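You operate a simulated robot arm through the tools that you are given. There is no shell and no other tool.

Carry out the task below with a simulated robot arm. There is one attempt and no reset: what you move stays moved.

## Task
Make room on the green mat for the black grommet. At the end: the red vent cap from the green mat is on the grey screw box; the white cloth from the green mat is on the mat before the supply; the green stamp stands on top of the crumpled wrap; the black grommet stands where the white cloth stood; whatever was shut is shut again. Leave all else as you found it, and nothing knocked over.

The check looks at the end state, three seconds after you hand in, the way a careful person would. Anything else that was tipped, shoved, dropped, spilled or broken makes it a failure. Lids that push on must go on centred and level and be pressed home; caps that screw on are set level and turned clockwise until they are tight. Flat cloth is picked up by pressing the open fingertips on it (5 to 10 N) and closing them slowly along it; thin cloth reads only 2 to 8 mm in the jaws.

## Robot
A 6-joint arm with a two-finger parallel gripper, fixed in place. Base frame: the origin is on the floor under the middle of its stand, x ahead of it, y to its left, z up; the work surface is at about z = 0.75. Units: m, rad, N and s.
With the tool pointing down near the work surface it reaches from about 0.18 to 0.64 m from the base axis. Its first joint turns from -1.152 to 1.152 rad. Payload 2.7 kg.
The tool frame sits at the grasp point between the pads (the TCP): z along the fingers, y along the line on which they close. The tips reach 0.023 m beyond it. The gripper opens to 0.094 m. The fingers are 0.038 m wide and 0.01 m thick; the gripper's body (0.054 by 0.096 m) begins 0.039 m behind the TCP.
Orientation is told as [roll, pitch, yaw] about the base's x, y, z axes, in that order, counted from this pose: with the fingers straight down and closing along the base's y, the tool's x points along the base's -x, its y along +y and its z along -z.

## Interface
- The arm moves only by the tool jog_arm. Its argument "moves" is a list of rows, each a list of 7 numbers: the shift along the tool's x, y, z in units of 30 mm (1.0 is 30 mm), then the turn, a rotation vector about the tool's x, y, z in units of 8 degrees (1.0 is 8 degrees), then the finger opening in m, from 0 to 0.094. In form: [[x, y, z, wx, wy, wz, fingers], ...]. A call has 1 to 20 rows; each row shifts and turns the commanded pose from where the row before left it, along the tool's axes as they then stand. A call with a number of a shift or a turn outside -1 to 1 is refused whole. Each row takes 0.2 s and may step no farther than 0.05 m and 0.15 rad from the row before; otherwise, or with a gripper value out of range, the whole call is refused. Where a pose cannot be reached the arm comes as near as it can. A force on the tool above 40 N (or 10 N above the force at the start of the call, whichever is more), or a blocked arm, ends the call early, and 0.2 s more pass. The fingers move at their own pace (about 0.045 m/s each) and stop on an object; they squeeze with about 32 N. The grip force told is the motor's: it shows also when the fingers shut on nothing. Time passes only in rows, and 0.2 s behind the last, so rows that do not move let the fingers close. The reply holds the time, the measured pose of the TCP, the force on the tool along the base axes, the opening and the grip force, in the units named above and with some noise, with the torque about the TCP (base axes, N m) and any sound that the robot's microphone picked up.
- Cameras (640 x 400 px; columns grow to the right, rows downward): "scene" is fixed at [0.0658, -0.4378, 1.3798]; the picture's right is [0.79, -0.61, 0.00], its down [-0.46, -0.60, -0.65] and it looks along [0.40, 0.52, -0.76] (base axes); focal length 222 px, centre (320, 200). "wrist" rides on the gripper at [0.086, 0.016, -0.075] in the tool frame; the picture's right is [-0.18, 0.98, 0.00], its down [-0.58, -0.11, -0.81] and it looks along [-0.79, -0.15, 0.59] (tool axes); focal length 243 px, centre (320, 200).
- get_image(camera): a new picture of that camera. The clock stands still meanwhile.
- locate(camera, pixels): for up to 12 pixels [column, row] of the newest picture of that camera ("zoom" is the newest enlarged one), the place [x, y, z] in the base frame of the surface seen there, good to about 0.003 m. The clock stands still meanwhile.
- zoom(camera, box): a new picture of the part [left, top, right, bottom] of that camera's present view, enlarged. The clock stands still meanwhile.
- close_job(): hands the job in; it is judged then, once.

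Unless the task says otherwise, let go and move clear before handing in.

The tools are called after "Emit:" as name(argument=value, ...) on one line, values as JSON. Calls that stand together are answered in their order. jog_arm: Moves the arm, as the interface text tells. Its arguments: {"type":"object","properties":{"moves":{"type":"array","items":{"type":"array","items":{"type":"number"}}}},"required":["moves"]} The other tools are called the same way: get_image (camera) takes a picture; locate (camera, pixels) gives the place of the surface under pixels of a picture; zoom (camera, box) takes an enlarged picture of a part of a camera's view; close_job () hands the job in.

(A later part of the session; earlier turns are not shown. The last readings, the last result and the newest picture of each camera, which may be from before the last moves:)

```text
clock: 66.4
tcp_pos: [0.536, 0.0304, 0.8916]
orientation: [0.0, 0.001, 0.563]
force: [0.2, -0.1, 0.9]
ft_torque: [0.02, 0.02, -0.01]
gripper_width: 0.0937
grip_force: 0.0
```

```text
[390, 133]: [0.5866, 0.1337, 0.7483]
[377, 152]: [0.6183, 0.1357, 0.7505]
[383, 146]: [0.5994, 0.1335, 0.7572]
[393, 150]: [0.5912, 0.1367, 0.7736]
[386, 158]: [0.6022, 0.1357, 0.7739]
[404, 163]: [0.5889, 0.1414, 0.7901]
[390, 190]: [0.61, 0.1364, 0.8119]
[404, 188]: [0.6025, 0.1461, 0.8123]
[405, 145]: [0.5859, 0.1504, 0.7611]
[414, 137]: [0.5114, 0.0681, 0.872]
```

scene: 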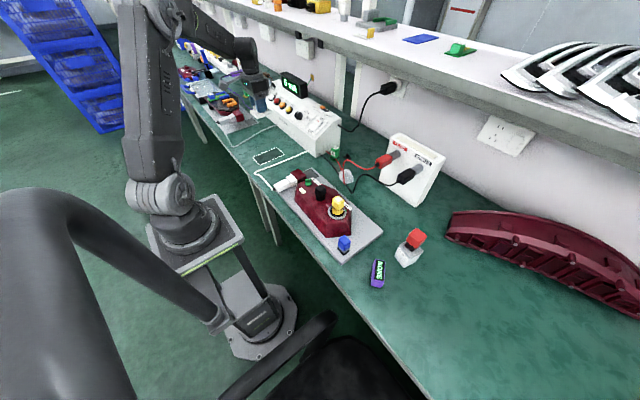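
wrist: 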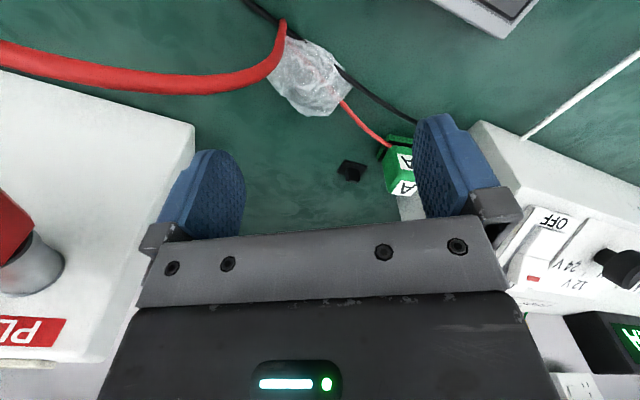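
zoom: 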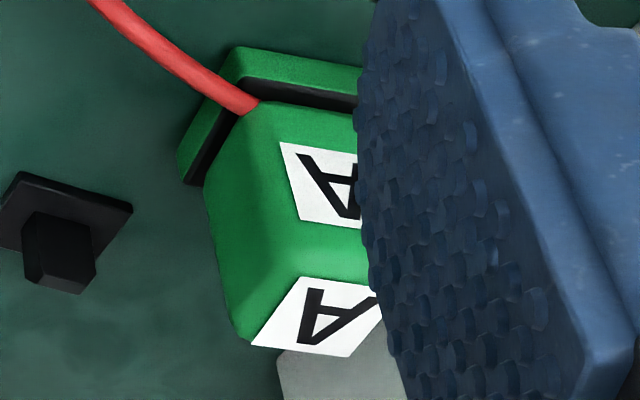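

The grommet is a plate about 31 × 25 mm centred near (0.651, 0.120) with a stub about 13 mm wide, top about z 0.771; the stamp's body is about 30 mm square, top z 0.812, close to the supply. I'll move the stamp first, closing along x to stay clear of the supply, so I raise and turn to yaw 90°.

Emit:
jog_arm(moves=[[0, 0, -1, 0, 0, 0, 0.094], [0, 0, -1, 0, 0, 0, 0.094], [0, 0, -0.2, 0, 0, 0, 0.094], [0, 0, 0, 0, 0, -1, 0.094], [0, 0, 0, 0, 0, -1, 0.094], [0, 0, 0, 0, 0, -1, 0.094], [0, 0, 0, 0, 0, -1, 0.094], [0, 0, 0, 0, 0, -1, 0.094], [0, 0, 0, 0, 0, -1, 0.094], [0, 0, 0, 0, 0, -1, 0.094], [0, 0, 0, 0, 0, -0.22, 0.094]])

Emit:
get_image(camera="wrist")

Emit:
get_image(camera="scene")

```text
clock: 68.8
tcp_pos: [0.537, 0.031, 0.9587]
orientation: [0.001, -0.001, 1.57]
force: [-0.4, 0.3, -0.7]
ft_torque: [0.05, -0.01, 0.0]
gripper_width: 0.0939
grip_force: 0.2
```

```text
taken
```

wrist: 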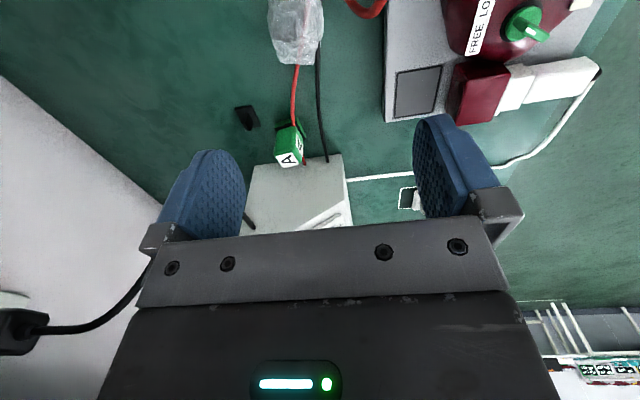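

```text
taken
```

scene: 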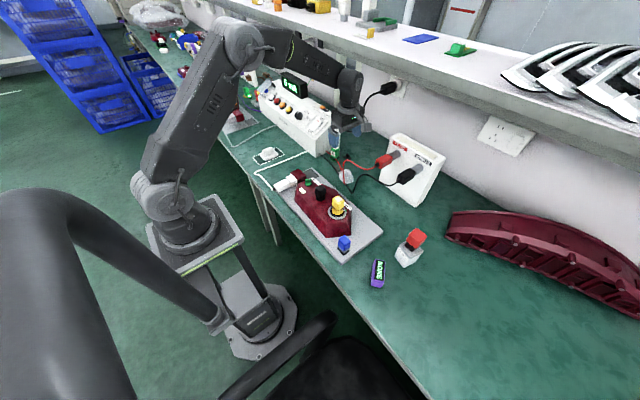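

The stamp at wrist (290,145), grommet (246,118), wrap (296,30) and both leads are clear from this side. I'll enlarge and measure.

Emit:
zoom(camera="wrist", box=[230, 100, 350, 180])

Emit:
locate(camera="zoom", pixels=[[275, 165], [385, 125], [235, 215], [370, 215], [290, 190], [350, 175], [305, 335], [365, 310], [240, 320], [330, 250], [300, 280], [400, 330]])

Emit:
zoom(camera="wrist", box=[240, 0, 350, 80])

Emit:
locate(camera="zoom", pixels=[[240, 60], [330, 60], [420, 60], [240, 130], [330, 130], [400, 130], [240, 200], [320, 200], [400, 200], [320, 270], [260, 270], [380, 270]])

```text
5.00 times, centred on (290, 140) of wrist
```

zoom: 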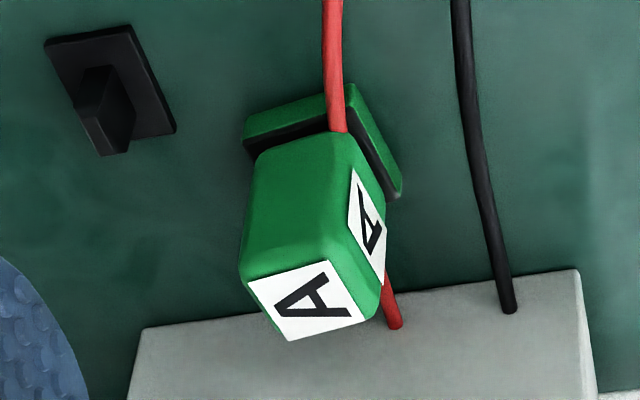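

```text
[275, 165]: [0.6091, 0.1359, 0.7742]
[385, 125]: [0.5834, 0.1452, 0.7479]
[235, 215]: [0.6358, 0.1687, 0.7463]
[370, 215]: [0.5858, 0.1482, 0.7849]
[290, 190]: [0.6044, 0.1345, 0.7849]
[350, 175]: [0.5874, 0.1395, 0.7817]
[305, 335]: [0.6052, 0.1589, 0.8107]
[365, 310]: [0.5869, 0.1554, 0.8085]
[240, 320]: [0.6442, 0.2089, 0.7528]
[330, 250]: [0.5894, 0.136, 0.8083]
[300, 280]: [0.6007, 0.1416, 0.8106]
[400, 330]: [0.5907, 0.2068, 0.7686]
```

```text
5.00 times, centred on (295, 40) of wrist
```

zoom: 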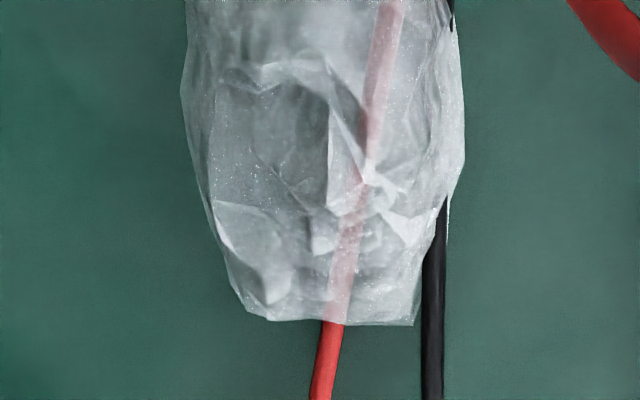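

```text
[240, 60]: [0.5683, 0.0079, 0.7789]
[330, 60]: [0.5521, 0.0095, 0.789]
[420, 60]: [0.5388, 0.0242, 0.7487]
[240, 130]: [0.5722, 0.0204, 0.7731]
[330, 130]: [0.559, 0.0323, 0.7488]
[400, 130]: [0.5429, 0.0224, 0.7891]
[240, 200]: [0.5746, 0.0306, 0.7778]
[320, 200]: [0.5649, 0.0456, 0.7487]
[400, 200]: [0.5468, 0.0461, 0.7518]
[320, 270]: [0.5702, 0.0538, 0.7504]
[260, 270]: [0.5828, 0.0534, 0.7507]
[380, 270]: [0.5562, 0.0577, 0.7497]
```

The red lead's line meets the stamp's foot at zoom (335,130), and comes out behind it at (390,310). I'll measure the top label's corners to get the stamp's centre and turn, and look at the lead at the stamp's foot closely.

Emit:
zoom(camera="wrist", box=[265, 110, 325, 172])

Emit:
locate(camera="zoom", pixels=[[205, 275], [320, 245], [375, 325], [260, 355], [290, 300], [240, 240], [330, 215], [345, 60], [205, 95], [425, 170], [385, 270], [320, 125]])

```text
6.45 times, centred on (295, 141) of wrist
```

zoom: 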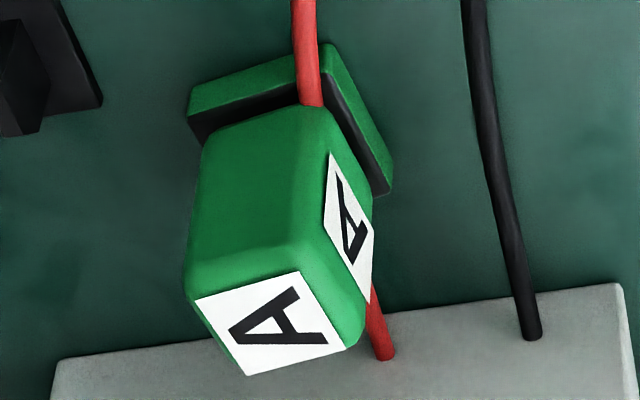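

```text
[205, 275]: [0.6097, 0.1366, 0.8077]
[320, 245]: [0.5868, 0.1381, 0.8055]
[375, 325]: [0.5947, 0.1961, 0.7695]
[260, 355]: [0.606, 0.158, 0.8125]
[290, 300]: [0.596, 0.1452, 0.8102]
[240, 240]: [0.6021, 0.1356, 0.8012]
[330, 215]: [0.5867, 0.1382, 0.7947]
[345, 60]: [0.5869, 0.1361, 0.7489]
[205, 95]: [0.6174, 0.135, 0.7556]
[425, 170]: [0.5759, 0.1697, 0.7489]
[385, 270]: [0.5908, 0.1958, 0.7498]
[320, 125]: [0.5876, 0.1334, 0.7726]
```

The stamp's centre is about (0.600, 0.150), body about 29 mm square, turned about +12°, with the supply face at y about 0.20. I'll move above it, turn to match, and come partway down with the fingers at 60 mm.

Emit:
jog_arm(moves=[[-0.793, -0.42, 0, 0, 0, 0, 0.06], [-0.793, -0.42, 0, 0, 0, 0, 0.06], [-0.793, -0.42, 0, 0, 0, 0, 0.06], [-0.793, -0.42, 0, 0, 0, 0, 0.06], [-0.793, -0.42, 0, 0, 0, 0, 0.06], [0, 0, 0, 0, 0, -0.75, 0.06], [0, 0, 0, 0, 0, -0.75, 0.06], [0, 0, 0.8, 0, 0, 0, 0.06], [0, 0, 0.8, 0, 0, 0, 0.06], [0, 0, 0.6, 0, 0, 0, 0.06], [0, 0, 0, 0, 0, 0, 0.06]])

Emit:
get_image(camera="wrist")

Emit:
zoom(camera="scene", box=[300, 100, 380, 190])

```text
clock: 71.2
tcp_pos: [0.5986, 0.1498, 0.8924]
orientation: [-0.001, 0.0, 1.776]
force: [0.5, -0.6, -0.1]
ft_torque: [0.02, 0.02, -0.01]
gripper_width: 0.0598
grip_force: 0.1
```

```text
taken
```

wrist: 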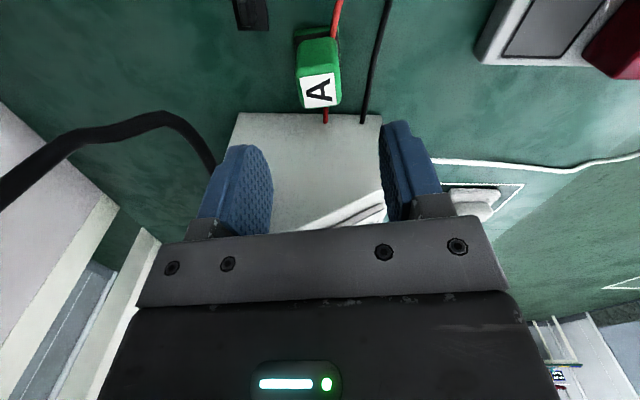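

```text
4.44 times, centred on (340, 145) of scene
```

zoom: 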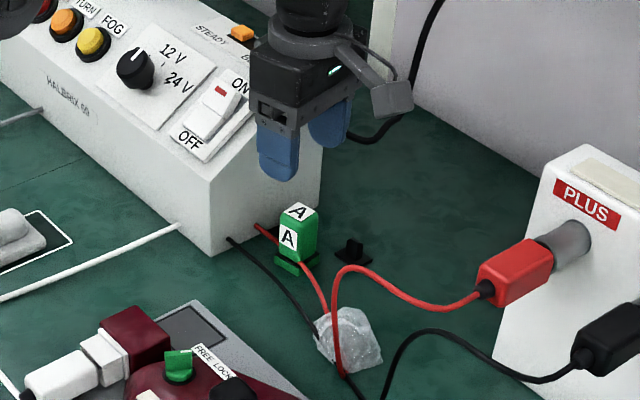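

The stamp is centred (wrist column about 320) and square to the fingers. I'll verify by measuring its top, then go down.

Emit:
zoom(camera="wrist", box=[280, 15, 360, 125])

Emit:
locate(camera="wrist", pixels=[[303, 78], [335, 74], [337, 100], [308, 106], [320, 90], [300, 60], [335, 50], [340, 65]])

```text
3.64 times, centred on (320, 70) of wrist
```

zoom: 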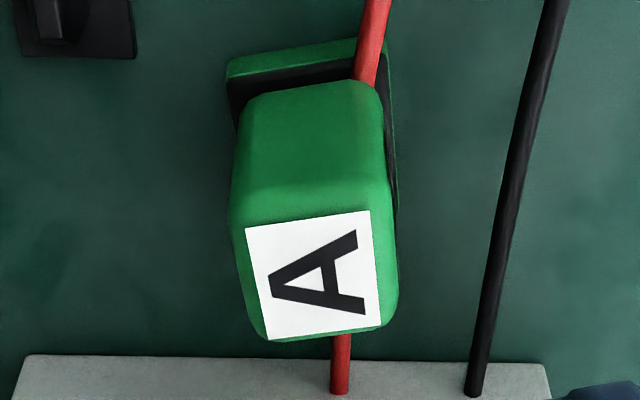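

```text
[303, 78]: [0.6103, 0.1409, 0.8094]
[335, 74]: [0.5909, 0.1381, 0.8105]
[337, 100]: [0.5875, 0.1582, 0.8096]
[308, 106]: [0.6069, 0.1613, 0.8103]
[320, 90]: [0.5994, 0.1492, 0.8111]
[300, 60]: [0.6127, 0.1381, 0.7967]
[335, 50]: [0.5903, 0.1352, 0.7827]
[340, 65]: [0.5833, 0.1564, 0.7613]
```

The top's centre is (0.599, 0.150), turned about 9°, matching the gripper to within 3°. I'll trim the turn and descend to z 0.793.

Emit:
jog_arm(moves=[[0, 0, 0, 0, 0, 0.3, 0.06], [0, 0, 0.8, 0, 0, 0, 0.06], [0, 0, 0.8, 0, 0, 0, 0.06], [0, 0, 0.8, 0, 0, 0, 0.06], [0, 0, 0.6, 0, 0, 0, 0.06], [0, 0, 0.3, 0, 0, 0, 0.06], [0, 0, 0, 0, 0, 0, 0.06]])

Emit:
get_image(camera="wrist")

Emit:
zoom(camera="scene", box=[300, 110, 380, 190])

```text
clock: 72.8
tcp_pos: [0.5997, 0.1501, 0.7943]
orientation: [0.0, 0.0, 1.735]
force: [0.6, -0.2, -0.4]
ft_torque: [0.02, -0.02, 0.01]
gripper_width: 0.06
grip_force: 0.1
```

```text
taken
```

wrist: 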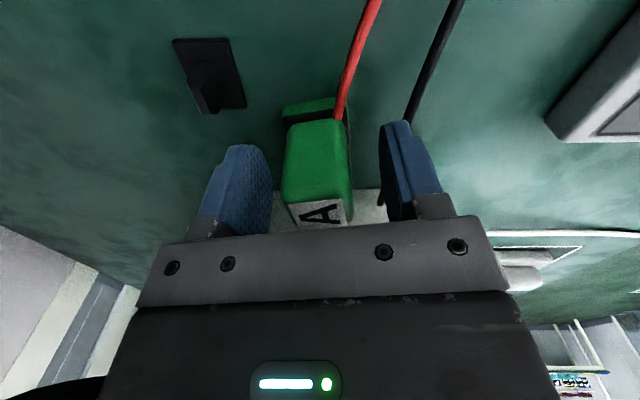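

```text
5.00 times, centred on (340, 150) of scene
```

zoom: 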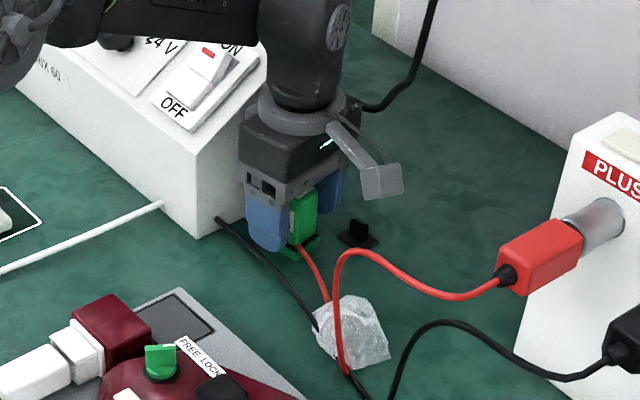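

The stamp is between the fingers, clear of the supply. I'll close gently.

Emit:
jog_arm(moves=[[0, 0, 0, 0, 0, 0, 0.05], [0, 0, 0, 0, 0, 0, 0.042], [0, 0, 0, 0, 0, 0, 0.036], [0, 0, 0, 0, 0, 0, 0.03], [0, 0, 0, 0, 0, 0, 0.026], [0, 0, 0, 0, 0, 0, 0.022], [0, 0, 0, 0, 0, 0, 0.022]])

Emit:
get_image(camera="wrist")

```text
clock: 74.4
tcp_pos: [0.5993, 0.1494, 0.7933]
orientation: [0.0, 0.001, 1.735]
force: [0.6, 0.2, 1.1]
ft_torque: [-0.02, 0.01, -0.02]
gripper_width: 0.0294
grip_force: 31.9
```

```text
taken
```

wrist: 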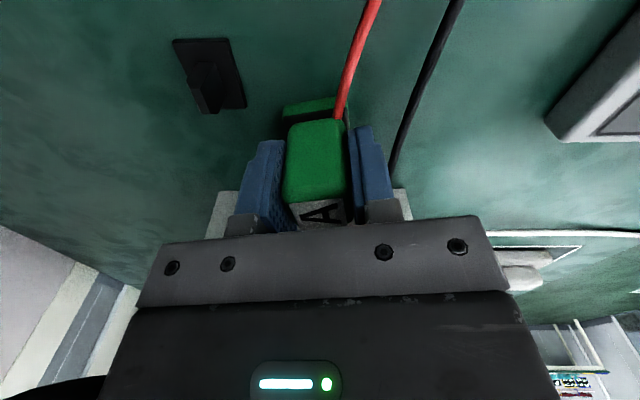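

The stamp is held at 29 mm. I'll lift slowly and watch the force and the red lead.

Emit:
jog_arm(moves=[[0, 0, -0.1, 0, 0, 0, 0.022], [0, 0, -0.1, 0, 0, 0, 0.022], [0, 0, -0.1, 0, 0, 0, 0.022], [0, 0, 0, 0, 0, 0, 0.022]])

Emit:
zoom(camera="wrist", box=[260, 60, 400, 230])

Emit:
zoom(camera="scene", box=[310, 130, 370, 190])

```text
clock: 75.4
tcp_pos: [0.598, 0.1504, 0.8025]
orientation: [0.001, -0.001, 1.735]
force: [-0.2, 0.0, -1.2]
ft_torque: [0.01, 0.02, 0.01]
gripper_width: 0.0295
grip_force: 31.1
```

```text
2.35 times, centred on (330, 145) of wrist
```

zoom: 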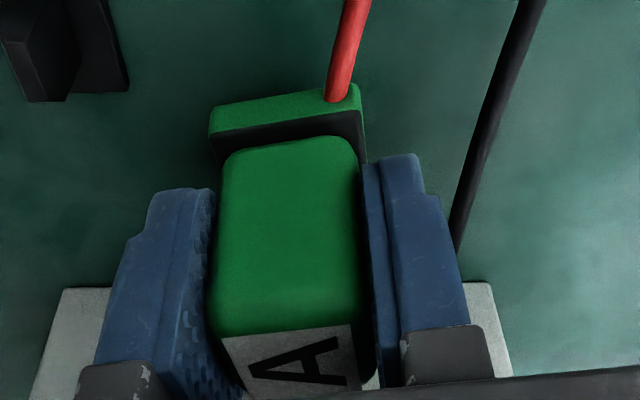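

```text
6.67 times, centred on (340, 160) of scene
```

zoom: 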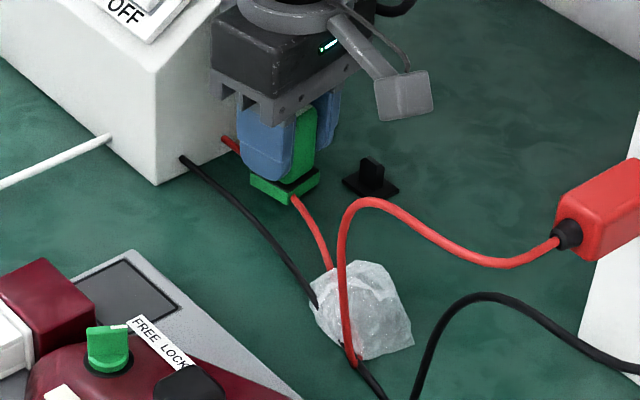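

The stamp rises freely, with no pull from the lead. I'll raise it to about z 0.94 and then measure the wrap and the red lead's loop around it.

Emit:
jog_arm(moves=[[0, 0, -0.5, 0, 0, 0, 0.022], [0, 0, -0.8, 0, 0, 0, 0.022], [0, 0, -0.8, 0, 0, 0, 0.022], [0, 0, -0.8, 0, 0, 0, 0.022], [0, 0, -0.8, 0, 0, 0, 0.022], [0, 0, -0.8, 0, 0, 0, 0.022]])

Emit:
zoom(camera="scene", box=[310, 130, 370, 190])

Emit:
locate(camera="zoom", pixels=[[360, 202], [342, 230], [342, 270], [346, 310], [353, 350], [400, 225], [450, 250], [500, 262], [325, 240], [370, 380], [430, 350], [470, 295]])

Emit:
get_image(camera="wrist")

```text
clock: 76.8
tcp_pos: [0.5996, 0.1482, 0.9369]
orientation: [0.0, 0.0, 1.735]
force: [0.2, 0.2, -0.8]
ft_torque: [0.02, -0.03, 0.01]
gripper_width: 0.0294
grip_force: 32.5
```

```text
6.67 times, centred on (340, 160) of scene
```

zoom: 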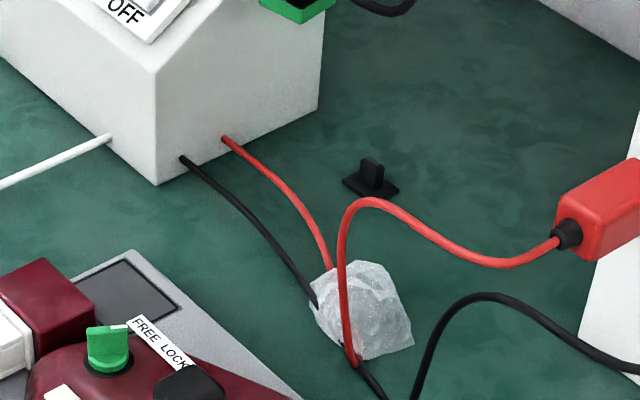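

```text
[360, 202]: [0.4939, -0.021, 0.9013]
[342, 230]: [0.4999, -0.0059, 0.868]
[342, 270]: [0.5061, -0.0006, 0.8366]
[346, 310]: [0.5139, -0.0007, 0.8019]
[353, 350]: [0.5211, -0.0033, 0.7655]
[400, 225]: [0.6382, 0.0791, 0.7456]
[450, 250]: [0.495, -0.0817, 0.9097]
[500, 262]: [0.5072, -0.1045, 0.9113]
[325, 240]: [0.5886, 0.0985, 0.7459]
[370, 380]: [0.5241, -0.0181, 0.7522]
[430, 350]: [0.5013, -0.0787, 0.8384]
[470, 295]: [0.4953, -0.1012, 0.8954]
```

```text
taken
```

wrist: 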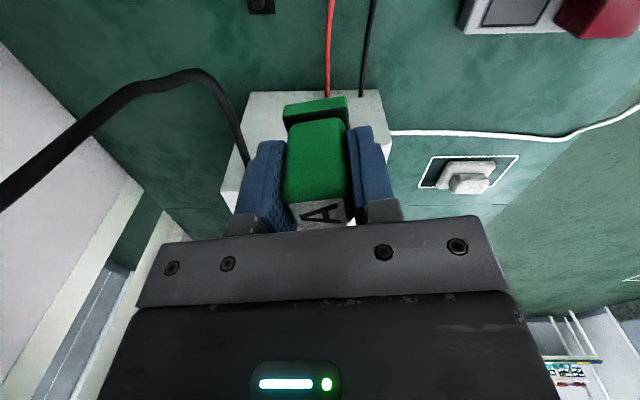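

The red lead's loop stands at about x 0.495–0.52, y around -0.01, up to z 0.91, so I'll place the stamp with the gripper at yaw 0 and stay clear of that side. First I'll move away from the supply, turn to yaw 0 and back off to view the wrap.

Emit:
jog_arm(moves=[[0.877, 0.145, 0, 0, 0, 0, 0.022], [0.877, 0.145, 0, 0, 0, 0, 0.022], [0.877, 0.145, -0.5, 0, 0, 0, 0.022], [0, 0, -0.5, 0, 0, 0.954, 0.022], [0, 0, 0, 0, 0, 0.954, 0.022], [0, 0, 0, 0, 0, 0.954, 0.022], [0, 0, 0, 0, 0, 0.954, 0.022], [0, 0, 0, 0, 0, 0.954, 0.022], [0, 0, 0, 0, 0, 0.954, 0.022], [0, 0, 0, 0, 0, 0.954, 0.022], [0, 0, 0, 0, 0, 0.954, 0.022], [0, 0, 0, 0, 0, 0.954, 0.022], [0, 0, 0, 0, 0, 0.954, 0.022], [0, 0, 0, 0, 0, 0.954, 0.022], [0, 0, 0, 0, 0, 0.954, 0.022], [0, 0, 0, 0, 0, 0.954, 0.022], [0.9, 0.1, 0, 0, 0, 0, 0.022], [0.9, 0.1, 0, 0, 0, 0, 0.022], [0.9, 0.1, 0, 0, 0, 0, 0.022]])

Emit:
get_image(camera="wrist")

Emit:
get_image(camera="scene")

```text
clock: 80.8
tcp_pos: [0.5188, 0.0801, 0.9676]
orientation: [0.002, 0.0, 0.004]
force: [0.4, 0.5, -1.0]
ft_torque: [0.0, -0.01, 0.0]
gripper_width: 0.0295
grip_force: 31.2
```

```text
taken
```

wrist: 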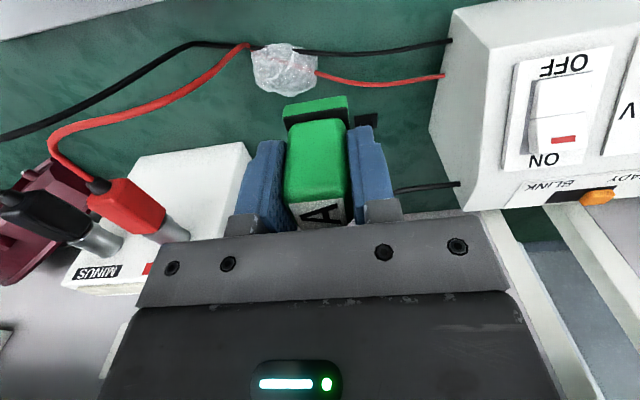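

```text
taken
```

scene: 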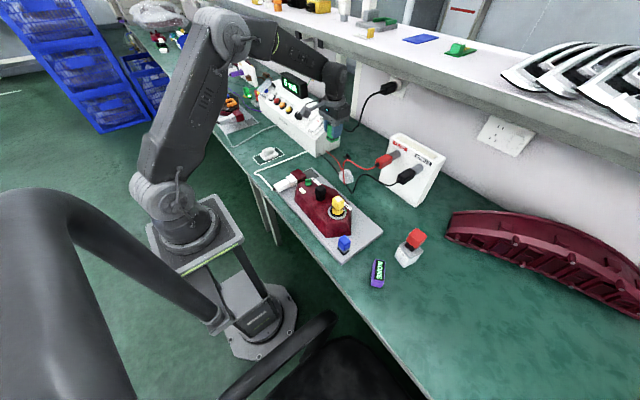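

The whole wrap is visible at wrist (285,68). I'll enlarge it and take a grid of heights.

Emit:
zoom(camera="wrist", box=[240, 35, 330, 105])

Emit:
locate(camera="zoom", pixels=[[180, 110], [240, 110], [300, 110], [360, 110], [420, 110], [180, 160], [240, 160], [300, 160], [360, 160], [420, 160], [450, 190], [210, 200]])

Emit:
locate(camera="zoom", pixels=[[240, 210], [300, 210], [360, 210], [420, 210], [240, 260], [300, 260], [360, 260], [420, 260], [300, 300], [360, 300], [330, 180], [330, 240]])

```text
5.71 times, centred on (285, 70) of wrist
```

zoom: 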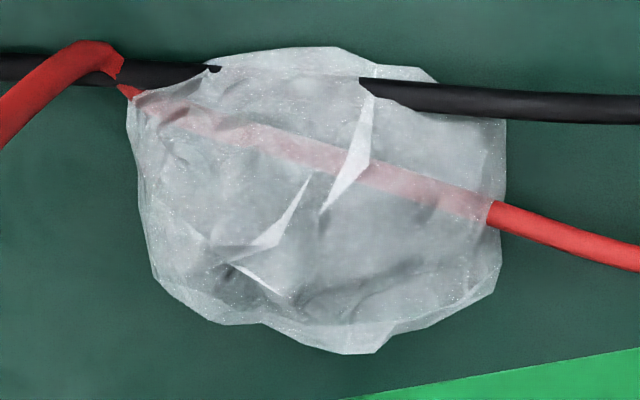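

```text
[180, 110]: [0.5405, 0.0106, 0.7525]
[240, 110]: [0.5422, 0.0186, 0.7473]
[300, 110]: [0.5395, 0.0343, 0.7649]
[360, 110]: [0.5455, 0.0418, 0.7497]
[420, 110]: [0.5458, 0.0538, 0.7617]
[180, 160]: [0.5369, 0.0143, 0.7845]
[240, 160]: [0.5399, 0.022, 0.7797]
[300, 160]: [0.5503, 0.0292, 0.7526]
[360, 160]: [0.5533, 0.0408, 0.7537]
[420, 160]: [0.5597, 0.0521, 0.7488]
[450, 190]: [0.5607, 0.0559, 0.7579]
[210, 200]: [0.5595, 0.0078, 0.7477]
```

```text
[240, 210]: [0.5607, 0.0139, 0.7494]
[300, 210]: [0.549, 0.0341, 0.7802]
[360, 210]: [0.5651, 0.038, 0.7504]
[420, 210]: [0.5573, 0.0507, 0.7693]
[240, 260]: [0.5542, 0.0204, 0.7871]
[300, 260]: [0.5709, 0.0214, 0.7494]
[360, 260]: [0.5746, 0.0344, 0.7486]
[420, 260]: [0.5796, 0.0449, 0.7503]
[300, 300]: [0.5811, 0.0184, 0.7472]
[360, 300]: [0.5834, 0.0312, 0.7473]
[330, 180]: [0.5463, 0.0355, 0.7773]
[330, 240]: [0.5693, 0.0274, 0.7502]
```

Readings through the film are mixed, but the wrap's upper surface is a plateau at about z 0.777–0.789 over x 0.537–0.575, y 0.008–0.035, with outline y 0.003–0.065. I'll bring the stamp above (0.556, 0.026) and come down to about 20 mm over it.

Emit:
jog_arm(moves=[[-0.62, -0.9, 0, 0, 0, 0, 0.022], [-0.62, -0.9, 0, 0, 0, 0, 0.022], [0, 0, 0.8, 0, 0, 0, 0.022], [0, 0, 0.8, 0, 0, 0, 0.022], [0, 0, 0.8, 0, 0, 0, 0.022], [0, 0, 0.8, 0, 0, 0, 0.022], [0, 0, 0.5, 0, 0, 0, 0.022], [0, 0, 0, 0, 0, 0, 0.022]])

Emit:
get_image(camera="wrist")

Emit:
zoom(camera="scene", box=[310, 130, 380, 200])

```text
clock: 82.6
tcp_pos: [0.557, 0.026, 0.8551]
orientation: [0.001, 0.002, 0.002]
force: [0.7, 0.7, 0.1]
ft_torque: [0.04, -0.01, -0.04]
gripper_width: 0.0294
grip_force: 31.7
```

```text
taken
```

wrist: 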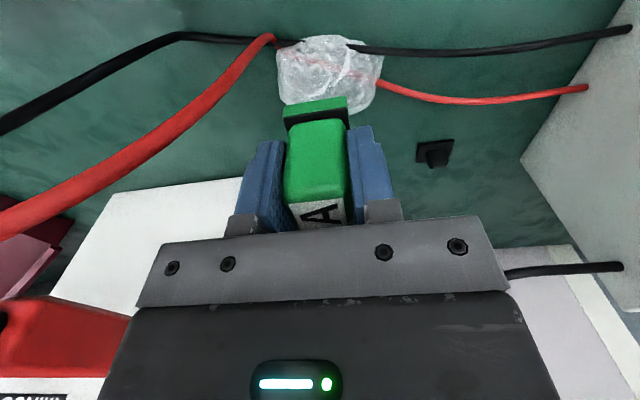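

```text
5.71 times, centred on (345, 165) of scene
```

zoom: 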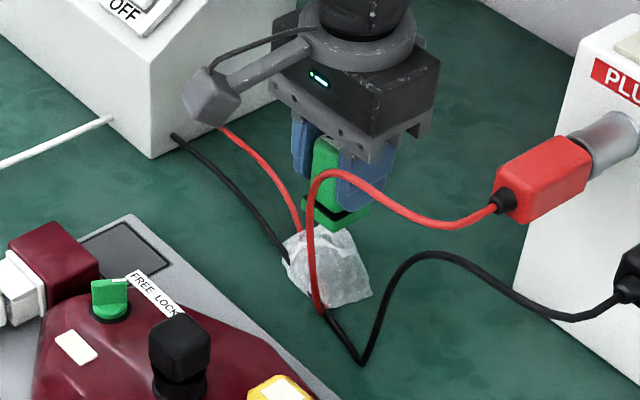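

The stamp hangs over the wrap with its foot about 24 mm above it. I'd like a better height map of the wrap before lowering, so I'll sample more points from both cameras.

Emit:
zoom(camera="wrist", box=[265, 25, 395, 125])

Emit:
locate(camera="zoom", pixels=[[150, 110], [180, 140], [210, 180], [240, 130], [260, 170], [290, 110], [300, 160], [330, 130], [350, 170], [390, 150], [400, 200], [430, 170]])

Emit:
locate(camera="zoom", pixels=[[160, 160], [190, 210], [220, 150], [250, 210], [270, 140], [310, 190], [340, 150], [370, 180], [420, 230], [380, 240], [440, 130], [400, 110]])

Emit:
zoom(camera="scene", box=[335, 162, 365, 188])

Emit:
locate(camera="zoom", pixels=[[200, 150], [250, 150], [300, 150], [350, 150], [250, 200], [300, 200], [350, 200], [400, 200], [300, 250], [350, 250], [400, 250], [350, 300]])

```text
4.00 times, centred on (330, 75) of wrist
```

zoom: 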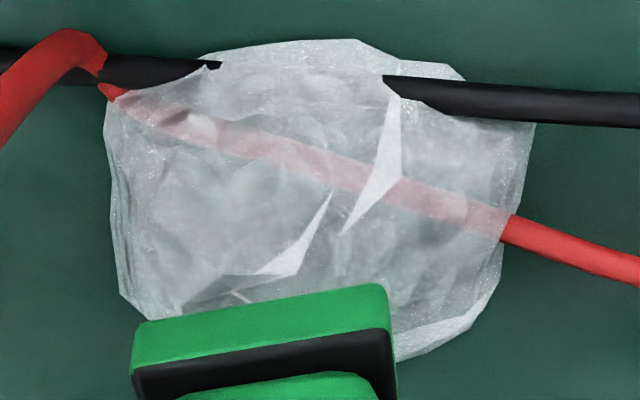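

```text
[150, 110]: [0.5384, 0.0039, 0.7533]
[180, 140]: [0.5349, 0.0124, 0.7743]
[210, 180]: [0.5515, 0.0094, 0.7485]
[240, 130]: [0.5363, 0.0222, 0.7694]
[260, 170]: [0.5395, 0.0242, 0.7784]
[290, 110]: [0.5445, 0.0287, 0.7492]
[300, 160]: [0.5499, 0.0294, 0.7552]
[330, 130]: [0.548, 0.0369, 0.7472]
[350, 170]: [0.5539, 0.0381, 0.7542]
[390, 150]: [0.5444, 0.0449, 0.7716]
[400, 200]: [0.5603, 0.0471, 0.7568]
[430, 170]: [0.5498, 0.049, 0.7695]
```

```text
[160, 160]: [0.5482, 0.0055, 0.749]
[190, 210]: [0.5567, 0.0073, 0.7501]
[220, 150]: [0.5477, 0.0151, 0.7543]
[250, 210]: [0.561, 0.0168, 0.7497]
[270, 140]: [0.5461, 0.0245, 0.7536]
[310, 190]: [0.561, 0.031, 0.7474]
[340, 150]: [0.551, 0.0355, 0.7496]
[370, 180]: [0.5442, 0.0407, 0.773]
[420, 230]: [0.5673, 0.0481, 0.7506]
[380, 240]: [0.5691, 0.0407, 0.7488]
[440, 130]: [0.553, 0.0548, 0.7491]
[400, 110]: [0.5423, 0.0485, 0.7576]
```

```text
15.38 times, centred on (350, 175) of scene
```

zoom: 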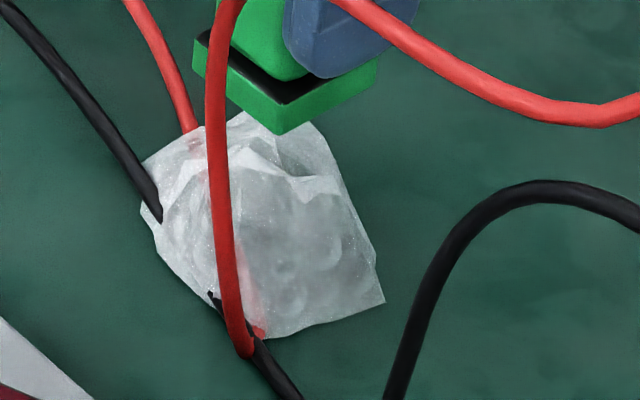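

```text
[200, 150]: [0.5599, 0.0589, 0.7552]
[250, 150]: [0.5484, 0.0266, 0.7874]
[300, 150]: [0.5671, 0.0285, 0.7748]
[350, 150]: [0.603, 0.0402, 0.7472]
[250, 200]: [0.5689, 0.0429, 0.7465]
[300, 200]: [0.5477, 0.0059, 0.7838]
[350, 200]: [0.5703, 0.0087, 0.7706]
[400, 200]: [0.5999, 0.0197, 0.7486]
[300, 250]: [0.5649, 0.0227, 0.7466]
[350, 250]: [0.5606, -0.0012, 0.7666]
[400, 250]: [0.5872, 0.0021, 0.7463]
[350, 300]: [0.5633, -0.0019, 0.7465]
```

The wrap is a dome with its top near (0.549, 0.021) at z about 0.787, falling to about 0.772 at its shoulders. I'll shift the stamp over the summit and lower to just above contact.

Emit:
jog_arm(moves=[[0.2, -0.13, 0, 0, 0, 0, 0.022], [0, 0, 0.3, 0, 0, 0, 0.022], [0, 0, 0.2, 0, 0, 0, 0.022], [0, 0, 0, 0, 0, 0, 0.022]])

Emit:
zoom(camera="wrist", box=[250, 25, 410, 145])

Emit:
zoom(camera="scene", box=[325, 150, 375, 192])

```text
clock: 83.6
tcp_pos: [0.5491, 0.0201, 0.8407]
orientation: [0.001, 0.0, 0.004]
force: [1.3, -0.5, 0.1]
ft_torque: [-0.01, -0.01, -0.02]
gripper_width: 0.0293
grip_force: 31.9
```

```text
3.33 times, centred on (330, 85) of wrist
```

zoom: 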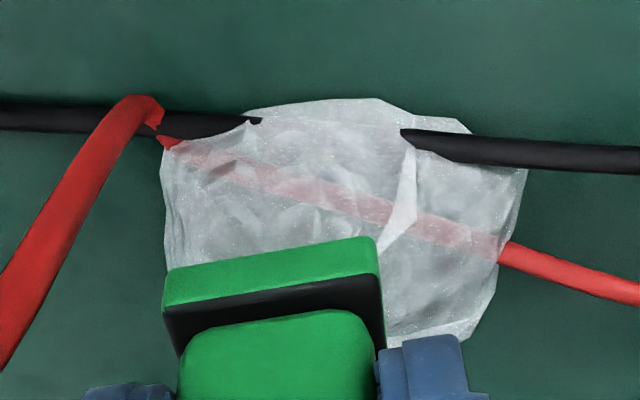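

```text
9.52 times, centred on (350, 171) of scene
```

zoom: 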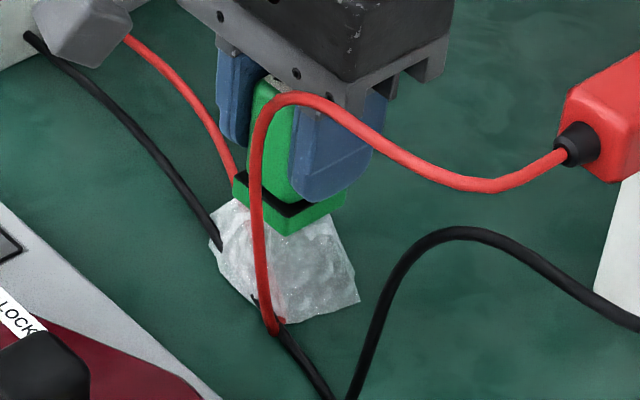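

The stamp's foot is about 10 mm above the dome. I'll trim the place by 2–3 mm and creep down to first contact.

Emit:
jog_arm(moves=[[-0.07, 0.1, 0, 0, 0, 0, 0.022], [0, 0, 0.1, 0, 0, 0, 0.022], [0, 0, 0, 0, 0, 0, 0.022]])

Emit:
jog_arm(moves=[[0, 0, 0.06, 0, 0, 0, 0.022], [0, 0, 0, 0, 0, 0, 0.022]])

Emit:
jog_arm(moves=[[0, 0, 0.04, 0, 0, 0, 0.022], [0, 0, 0, 0, 0, 0, 0.022]])

```text
clock: 84.4
tcp_pos: [0.5533, 0.0246, 0.8379]
orientation: [0.0, -0.002, 0.002]
force: [-1.8, 0.4, 9.3]
ft_torque: [-0.01, 0.11, 0.01]
gripper_width: 0.0296
grip_force: 32.1
```

```text
clock: 85.0
tcp_pos: [0.553, 0.0234, 0.8398]
orientation: [-0.002, -0.004, 0.003]
force: [-4.0, -0.1, 25.5]
ft_torque: [0.05, 0.16, 0.01]
gripper_width: 0.0294
grip_force: 32.2
```

```text
clock: 85.6
tcp_pos: [0.5527, 0.0243, 0.8378]
orientation: [0.0, -0.007, 0.003]
force: [0.6, 0.3, 25.9]
ft_torque: [0.02, -0.05, 0.03]
gripper_width: 0.0295
grip_force: 31.5
```

Contact came at z about 0.838 (foot at about 0.794), now pressing 26 N with almost no torque, so the wrap is firm and level. I'll ease up 3 mm of command to relieve it and check.

Emit:
jog_arm(moves=[[0, 0, -0.06, 0, 0, 0, 0.022], [0, 0, -0.03, 0, 0, 0, 0.022], [0, 0, 0, 0, 0, 0, 0.022]])

Emit:
get_image(camera="wrist")

Emit:
zoom(camera="scene", box=[325, 150, 375, 192])

```text
clock: 86.4
tcp_pos: [0.552, 0.0244, 0.8391]
orientation: [-0.001, 0.001, 0.003]
force: [3.3, 0.1, 13.0]
ft_torque: [-0.01, -0.25, -0.01]
gripper_width: 0.0294
grip_force: 32.1
```

```text
taken
```

wrist: 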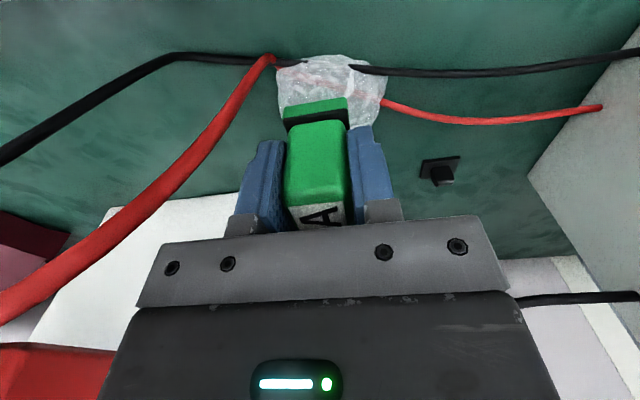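

```text
9.52 times, centred on (350, 171) of scene
```

zoom: 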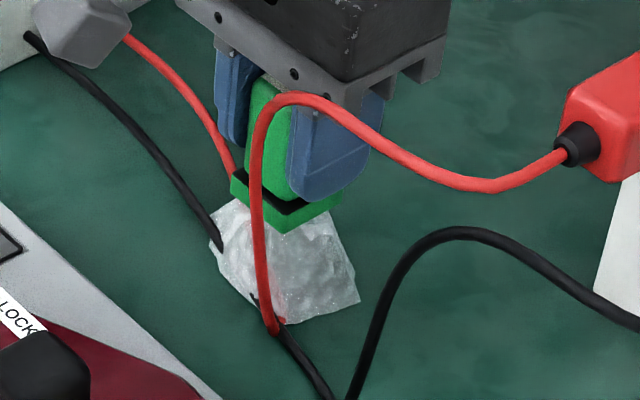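

The remaining load is 13 N with the contact centred under the stamp within a few millimetres. I'll ease a bit more until nearly zero.

Emit:
jog_arm(moves=[[0, 0, -0.03, 0, 0, 0, 0.022], [0, 0, 0, 0, 0, 0, 0.022]])

```text
clock: 87.0
tcp_pos: [0.5512, 0.0244, 0.8374]
orientation: [-0.001, 0.003, 0.004]
force: [0.3, 0.1, 6.0]
ft_torque: [0.04, -0.13, -0.01]
gripper_width: 0.0294
grip_force: 32.1
```

The load is down to 6 N. I'll open the fingers slightly and look at how the stamp settles before moving away.

Emit:
jog_arm(moves=[[0, 0, 0, 0, 0, 0, 0.028], [0, 0, 0, 0, 0, 0, 0.031], [0, 0, 0, 0, 0, 0, 0.034], [0, 0, 0, 0, 0, 0, 0.037], [0, 0, 0, 0, 0, 0, 0.037]])

Emit:
zoom(camera="wrist", box=[230, 40, 410, 235])

Emit:
zoom(camera="scene", box=[325, 150, 375, 192])

```text
clock: 88.2
tcp_pos: [0.5527, 0.0235, 0.8382]
orientation: [-0.001, -0.001, 0.003]
force: [-0.7, -0.9, -0.5]
ft_torque: [0.02, -0.01, 0.0]
gripper_width: 0.0371
grip_force: 0.0
```

```text
2.05 times, centred on (320, 138) of wrist
```

zoom: 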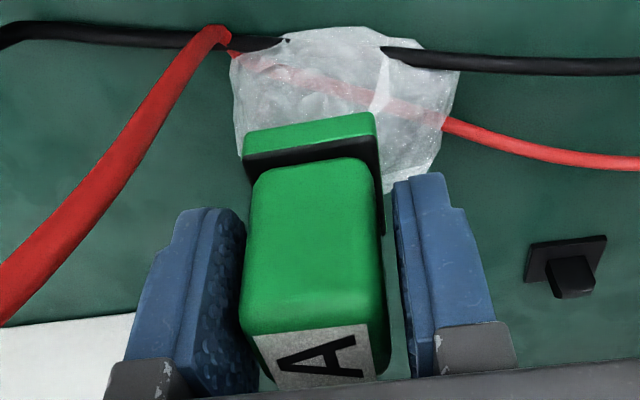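

```text
9.52 times, centred on (350, 171) of scene
```

zoom: 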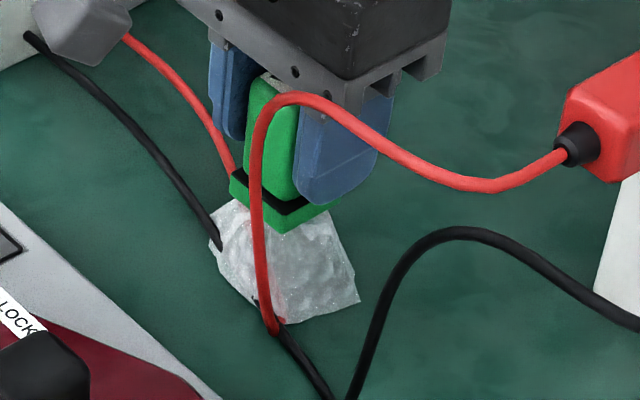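

The stamp stands without support between fingers 37 mm apart. I'll wait a second and check that it does not creep or lean.

Emit:
jog_arm(moves=[[0, 0, 0, 0, 0, 0, 0.037], [0, 0, 0, 0, 0, 0, 0.037], [0, 0, 0, 0, 0, 0, 0.037], [0, 0, 0, 0, 0, 0, 0.04], [0, 0, 0, 0, 0, 0, 0.042], [0, 0, 0, 0, 0, 0, 0.042]])

Emit:
zoom(camera="wrist", box=[230, 40, 410, 235])

Emit:
zoom(camera="scene", box=[325, 150, 375, 192])

```text
clock: 89.6
tcp_pos: [0.5523, 0.0225, 0.8385]
orientation: [0.001, 0.0, 0.005]
force: [-0.6, 0.1, -0.7]
ft_torque: [-0.02, 0.0, 0.02]
gripper_width: 0.0421
grip_force: 0.1
```

```text
2.05 times, centred on (320, 138) of wrist
```

zoom: 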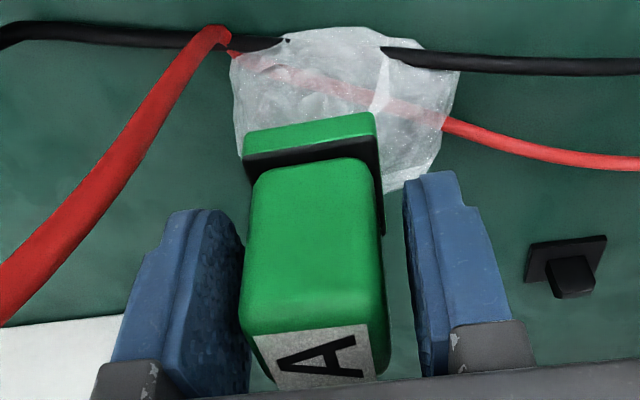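

```text
9.52 times, centred on (350, 171) of scene
```

zoom: 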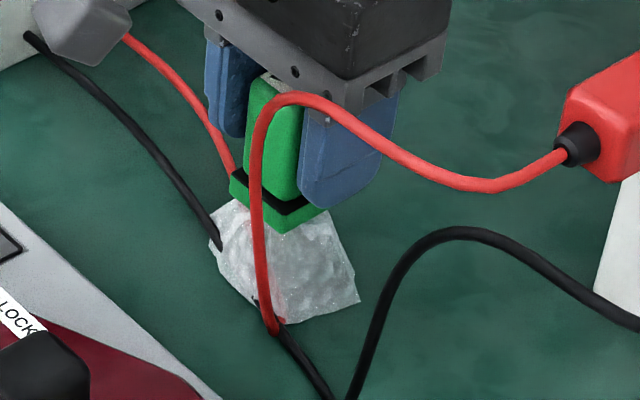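

The stamp is stable. I'll open a bit more and rise straight up.

Emit:
jog_arm(moves=[[0, 0, 0, 0, 0, 0, 0.055], [0, 0, 0, 0, 0, 0, 0.055], [0, 0, -0.3, 0, 0, 0, 0.055], [0, 0, -0.6, 0, 0, 0, 0.055], [0, 0, -0.8, 0, 0, 0, 0.055], [0, 0, -0.8, 0, 0, 0, 0.055], [0, 0, -0.8, 0, 0, 0, 0.055], [0, 0, -0.8, 0, 0, 0, 0.055]])

Emit:
get_image(camera="wrist")

Emit:
zoom(camera="scene", box=[315, 140, 375, 192])

```text
clock: 91.4
tcp_pos: [0.5527, 0.0233, 0.9628]
orientation: [0.0, 0.0, 0.003]
force: [0.0, -0.1, -0.2]
ft_torque: [0.0, -0.03, 0.0]
gripper_width: 0.0551
grip_force: 0.1
```

```text
taken
```

wrist: 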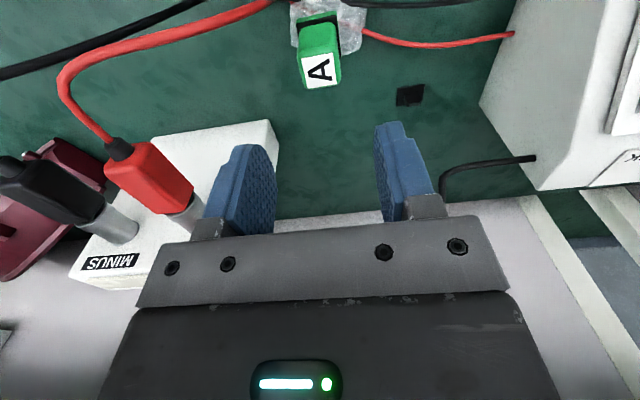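

```text
7.69 times, centred on (345, 166) of scene
```

zoom: 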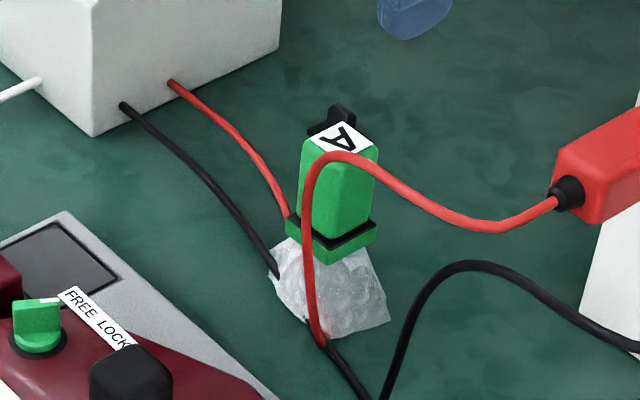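

The stamp stands upright on the wrap. I'll check its level by measuring the top, and re-measure the grommet from here.

Emit:
zoom(camera="wrist", box=[285, 0, 375, 100])

Emit:
locate(camera="wrist", pixels=[[304, 60], [330, 54], [336, 78], [311, 85], [320, 70], [395, 90], [420, 86], [410, 95], [402, 104], [424, 100], [410, 88]])

Emit:
zoom(camera="wrist", box=[380, 75, 440, 115])

Emit:
locate(camera="zoom", pixels=[[180, 135], [460, 95], [470, 230], [200, 290], [300, 200], [340, 250], [280, 170], [390, 165], [400, 260], [280, 270], [330, 180]])

```text
4.00 times, centred on (330, 50) of wrist
```

zoom: 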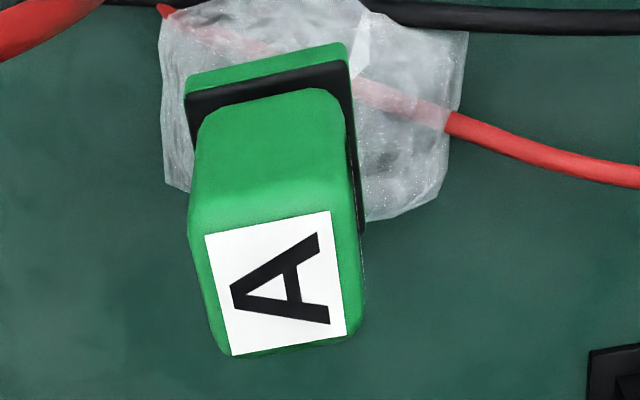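

```text
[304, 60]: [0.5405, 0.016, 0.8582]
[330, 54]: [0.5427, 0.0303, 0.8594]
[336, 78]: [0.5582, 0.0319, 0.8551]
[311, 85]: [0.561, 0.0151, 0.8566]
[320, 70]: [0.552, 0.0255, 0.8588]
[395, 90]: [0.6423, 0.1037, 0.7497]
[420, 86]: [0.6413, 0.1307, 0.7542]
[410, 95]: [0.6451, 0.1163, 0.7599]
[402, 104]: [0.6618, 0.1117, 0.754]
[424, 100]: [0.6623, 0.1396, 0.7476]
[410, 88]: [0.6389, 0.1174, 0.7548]
```

```text
10.00 times, centred on (410, 95) of wrist
```

zoom: 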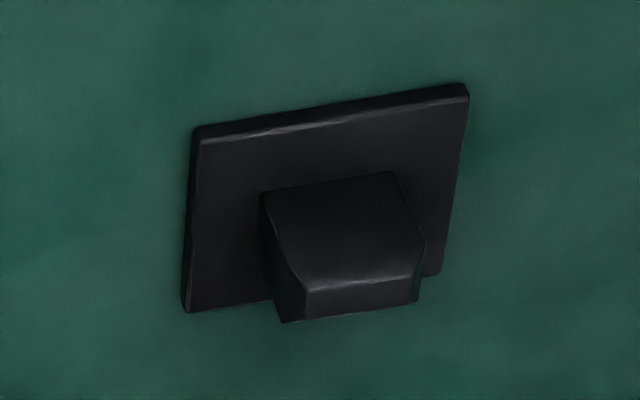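

```text
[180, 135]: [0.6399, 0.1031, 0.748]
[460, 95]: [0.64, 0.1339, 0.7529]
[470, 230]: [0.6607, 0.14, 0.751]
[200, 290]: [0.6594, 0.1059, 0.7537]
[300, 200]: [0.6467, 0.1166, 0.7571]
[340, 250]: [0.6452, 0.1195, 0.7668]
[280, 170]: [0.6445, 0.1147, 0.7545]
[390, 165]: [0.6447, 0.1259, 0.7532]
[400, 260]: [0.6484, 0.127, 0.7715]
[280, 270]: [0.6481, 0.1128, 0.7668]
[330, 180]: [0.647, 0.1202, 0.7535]
```

The stamp's top reads 0.855–0.859 at all corners, so it is level. The grommet's plate spans x 0.640–0.661, y 0.104–0.135, with a slab-like stub y 0.1125–0.1275, x about 0.645–0.653, top z about 0.772. I'll move over in y, tilt the tool outward 15° for the reach, and look.

Emit:
jog_arm(moves=[[0, 0.8, 0, 0, 0, 0, 0.055], [0, 0.8, 0, 0, 0, 0, 0.055], [0, 0.8, 0, 0, 0, 0, 0.055], [0, 0.8, 0, 0, 0, 0, 0.055], [0, 0, 0, 0, -0.95, 0, 0.045], [0, 0, 0, 0, -0.95, 0, 0.045], [0, 0, 0, 0, 0, 0, 0.045]])

Emit:
get_image(camera="wrist")

Emit:
get_image(camera="scene")

```text
clock: 93.0
tcp_pos: [0.5524, 0.1202, 0.9623]
orientation: [-0.001, -0.266, 0.003]
force: [-0.2, 0.6, -0.4]
ft_torque: [0.02, 0.0, -0.05]
gripper_width: 0.0451
grip_force: 0.1
```

```text
taken
```

wrist: 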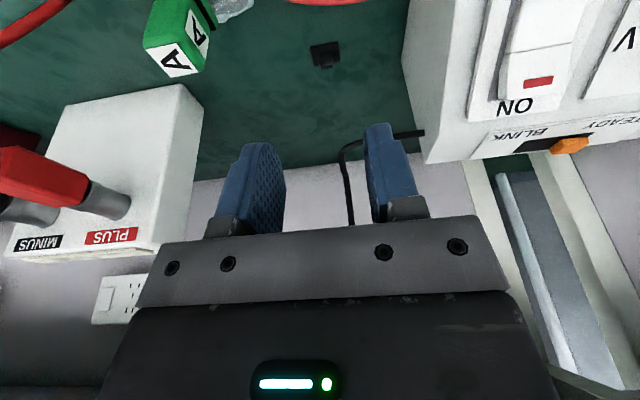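

```text
taken
```

scene: 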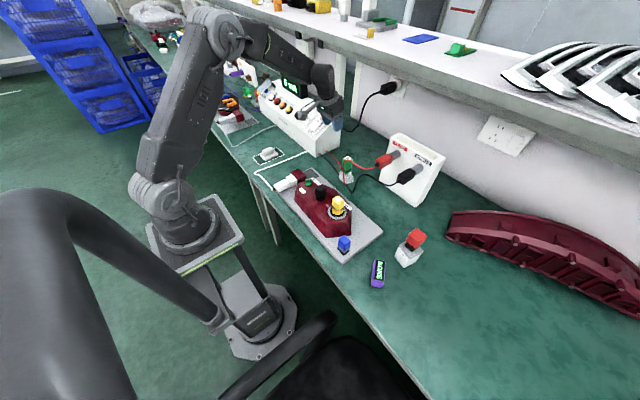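

The tilt is -0.266 rad. I'll move along to above the grommet at about (0.643, 0.119, 0.85) and check.

Emit:
jog_arm(moves=[[-0.387, 0, 0.881, 0, 0, 0, 0.045], [-0.387, 0, 0.881, 0, 0, 0, 0.045], [-0.387, 0, 0.881, 0, 0, 0, 0.045], [-0.387, -0.04, 0.881, 0, 0, 0, 0.045], [-0.387, 0, 0.881, 0, 0, 0, 0.045], [0, 0, 0, 0, 0, 0, 0.045]])

Emit:
get_image(camera="wrist")

Emit:
zoom(camera="scene", box=[300, 90, 400, 190])

```text
clock: 94.4
tcp_pos: [0.6426, 0.1198, 0.8503]
orientation: [0.001, -0.265, 0.004]
force: [0.1, -1.1, 0.4]
ft_torque: [0.01, -0.04, 0.04]
gripper_width: 0.0448
grip_force: 0.1
```

```text
taken
```

wrist: 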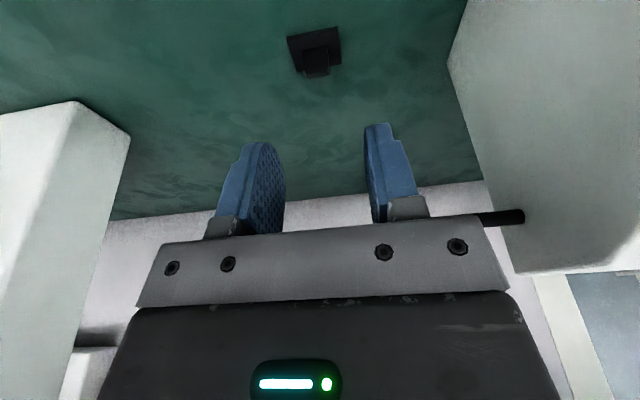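

```text
4.00 times, centred on (350, 140) of scene
```

zoom: 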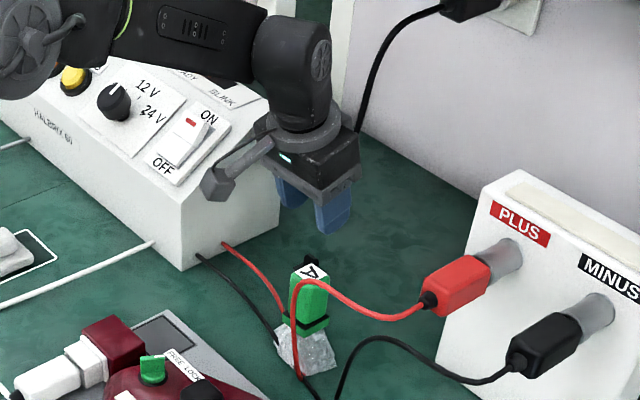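

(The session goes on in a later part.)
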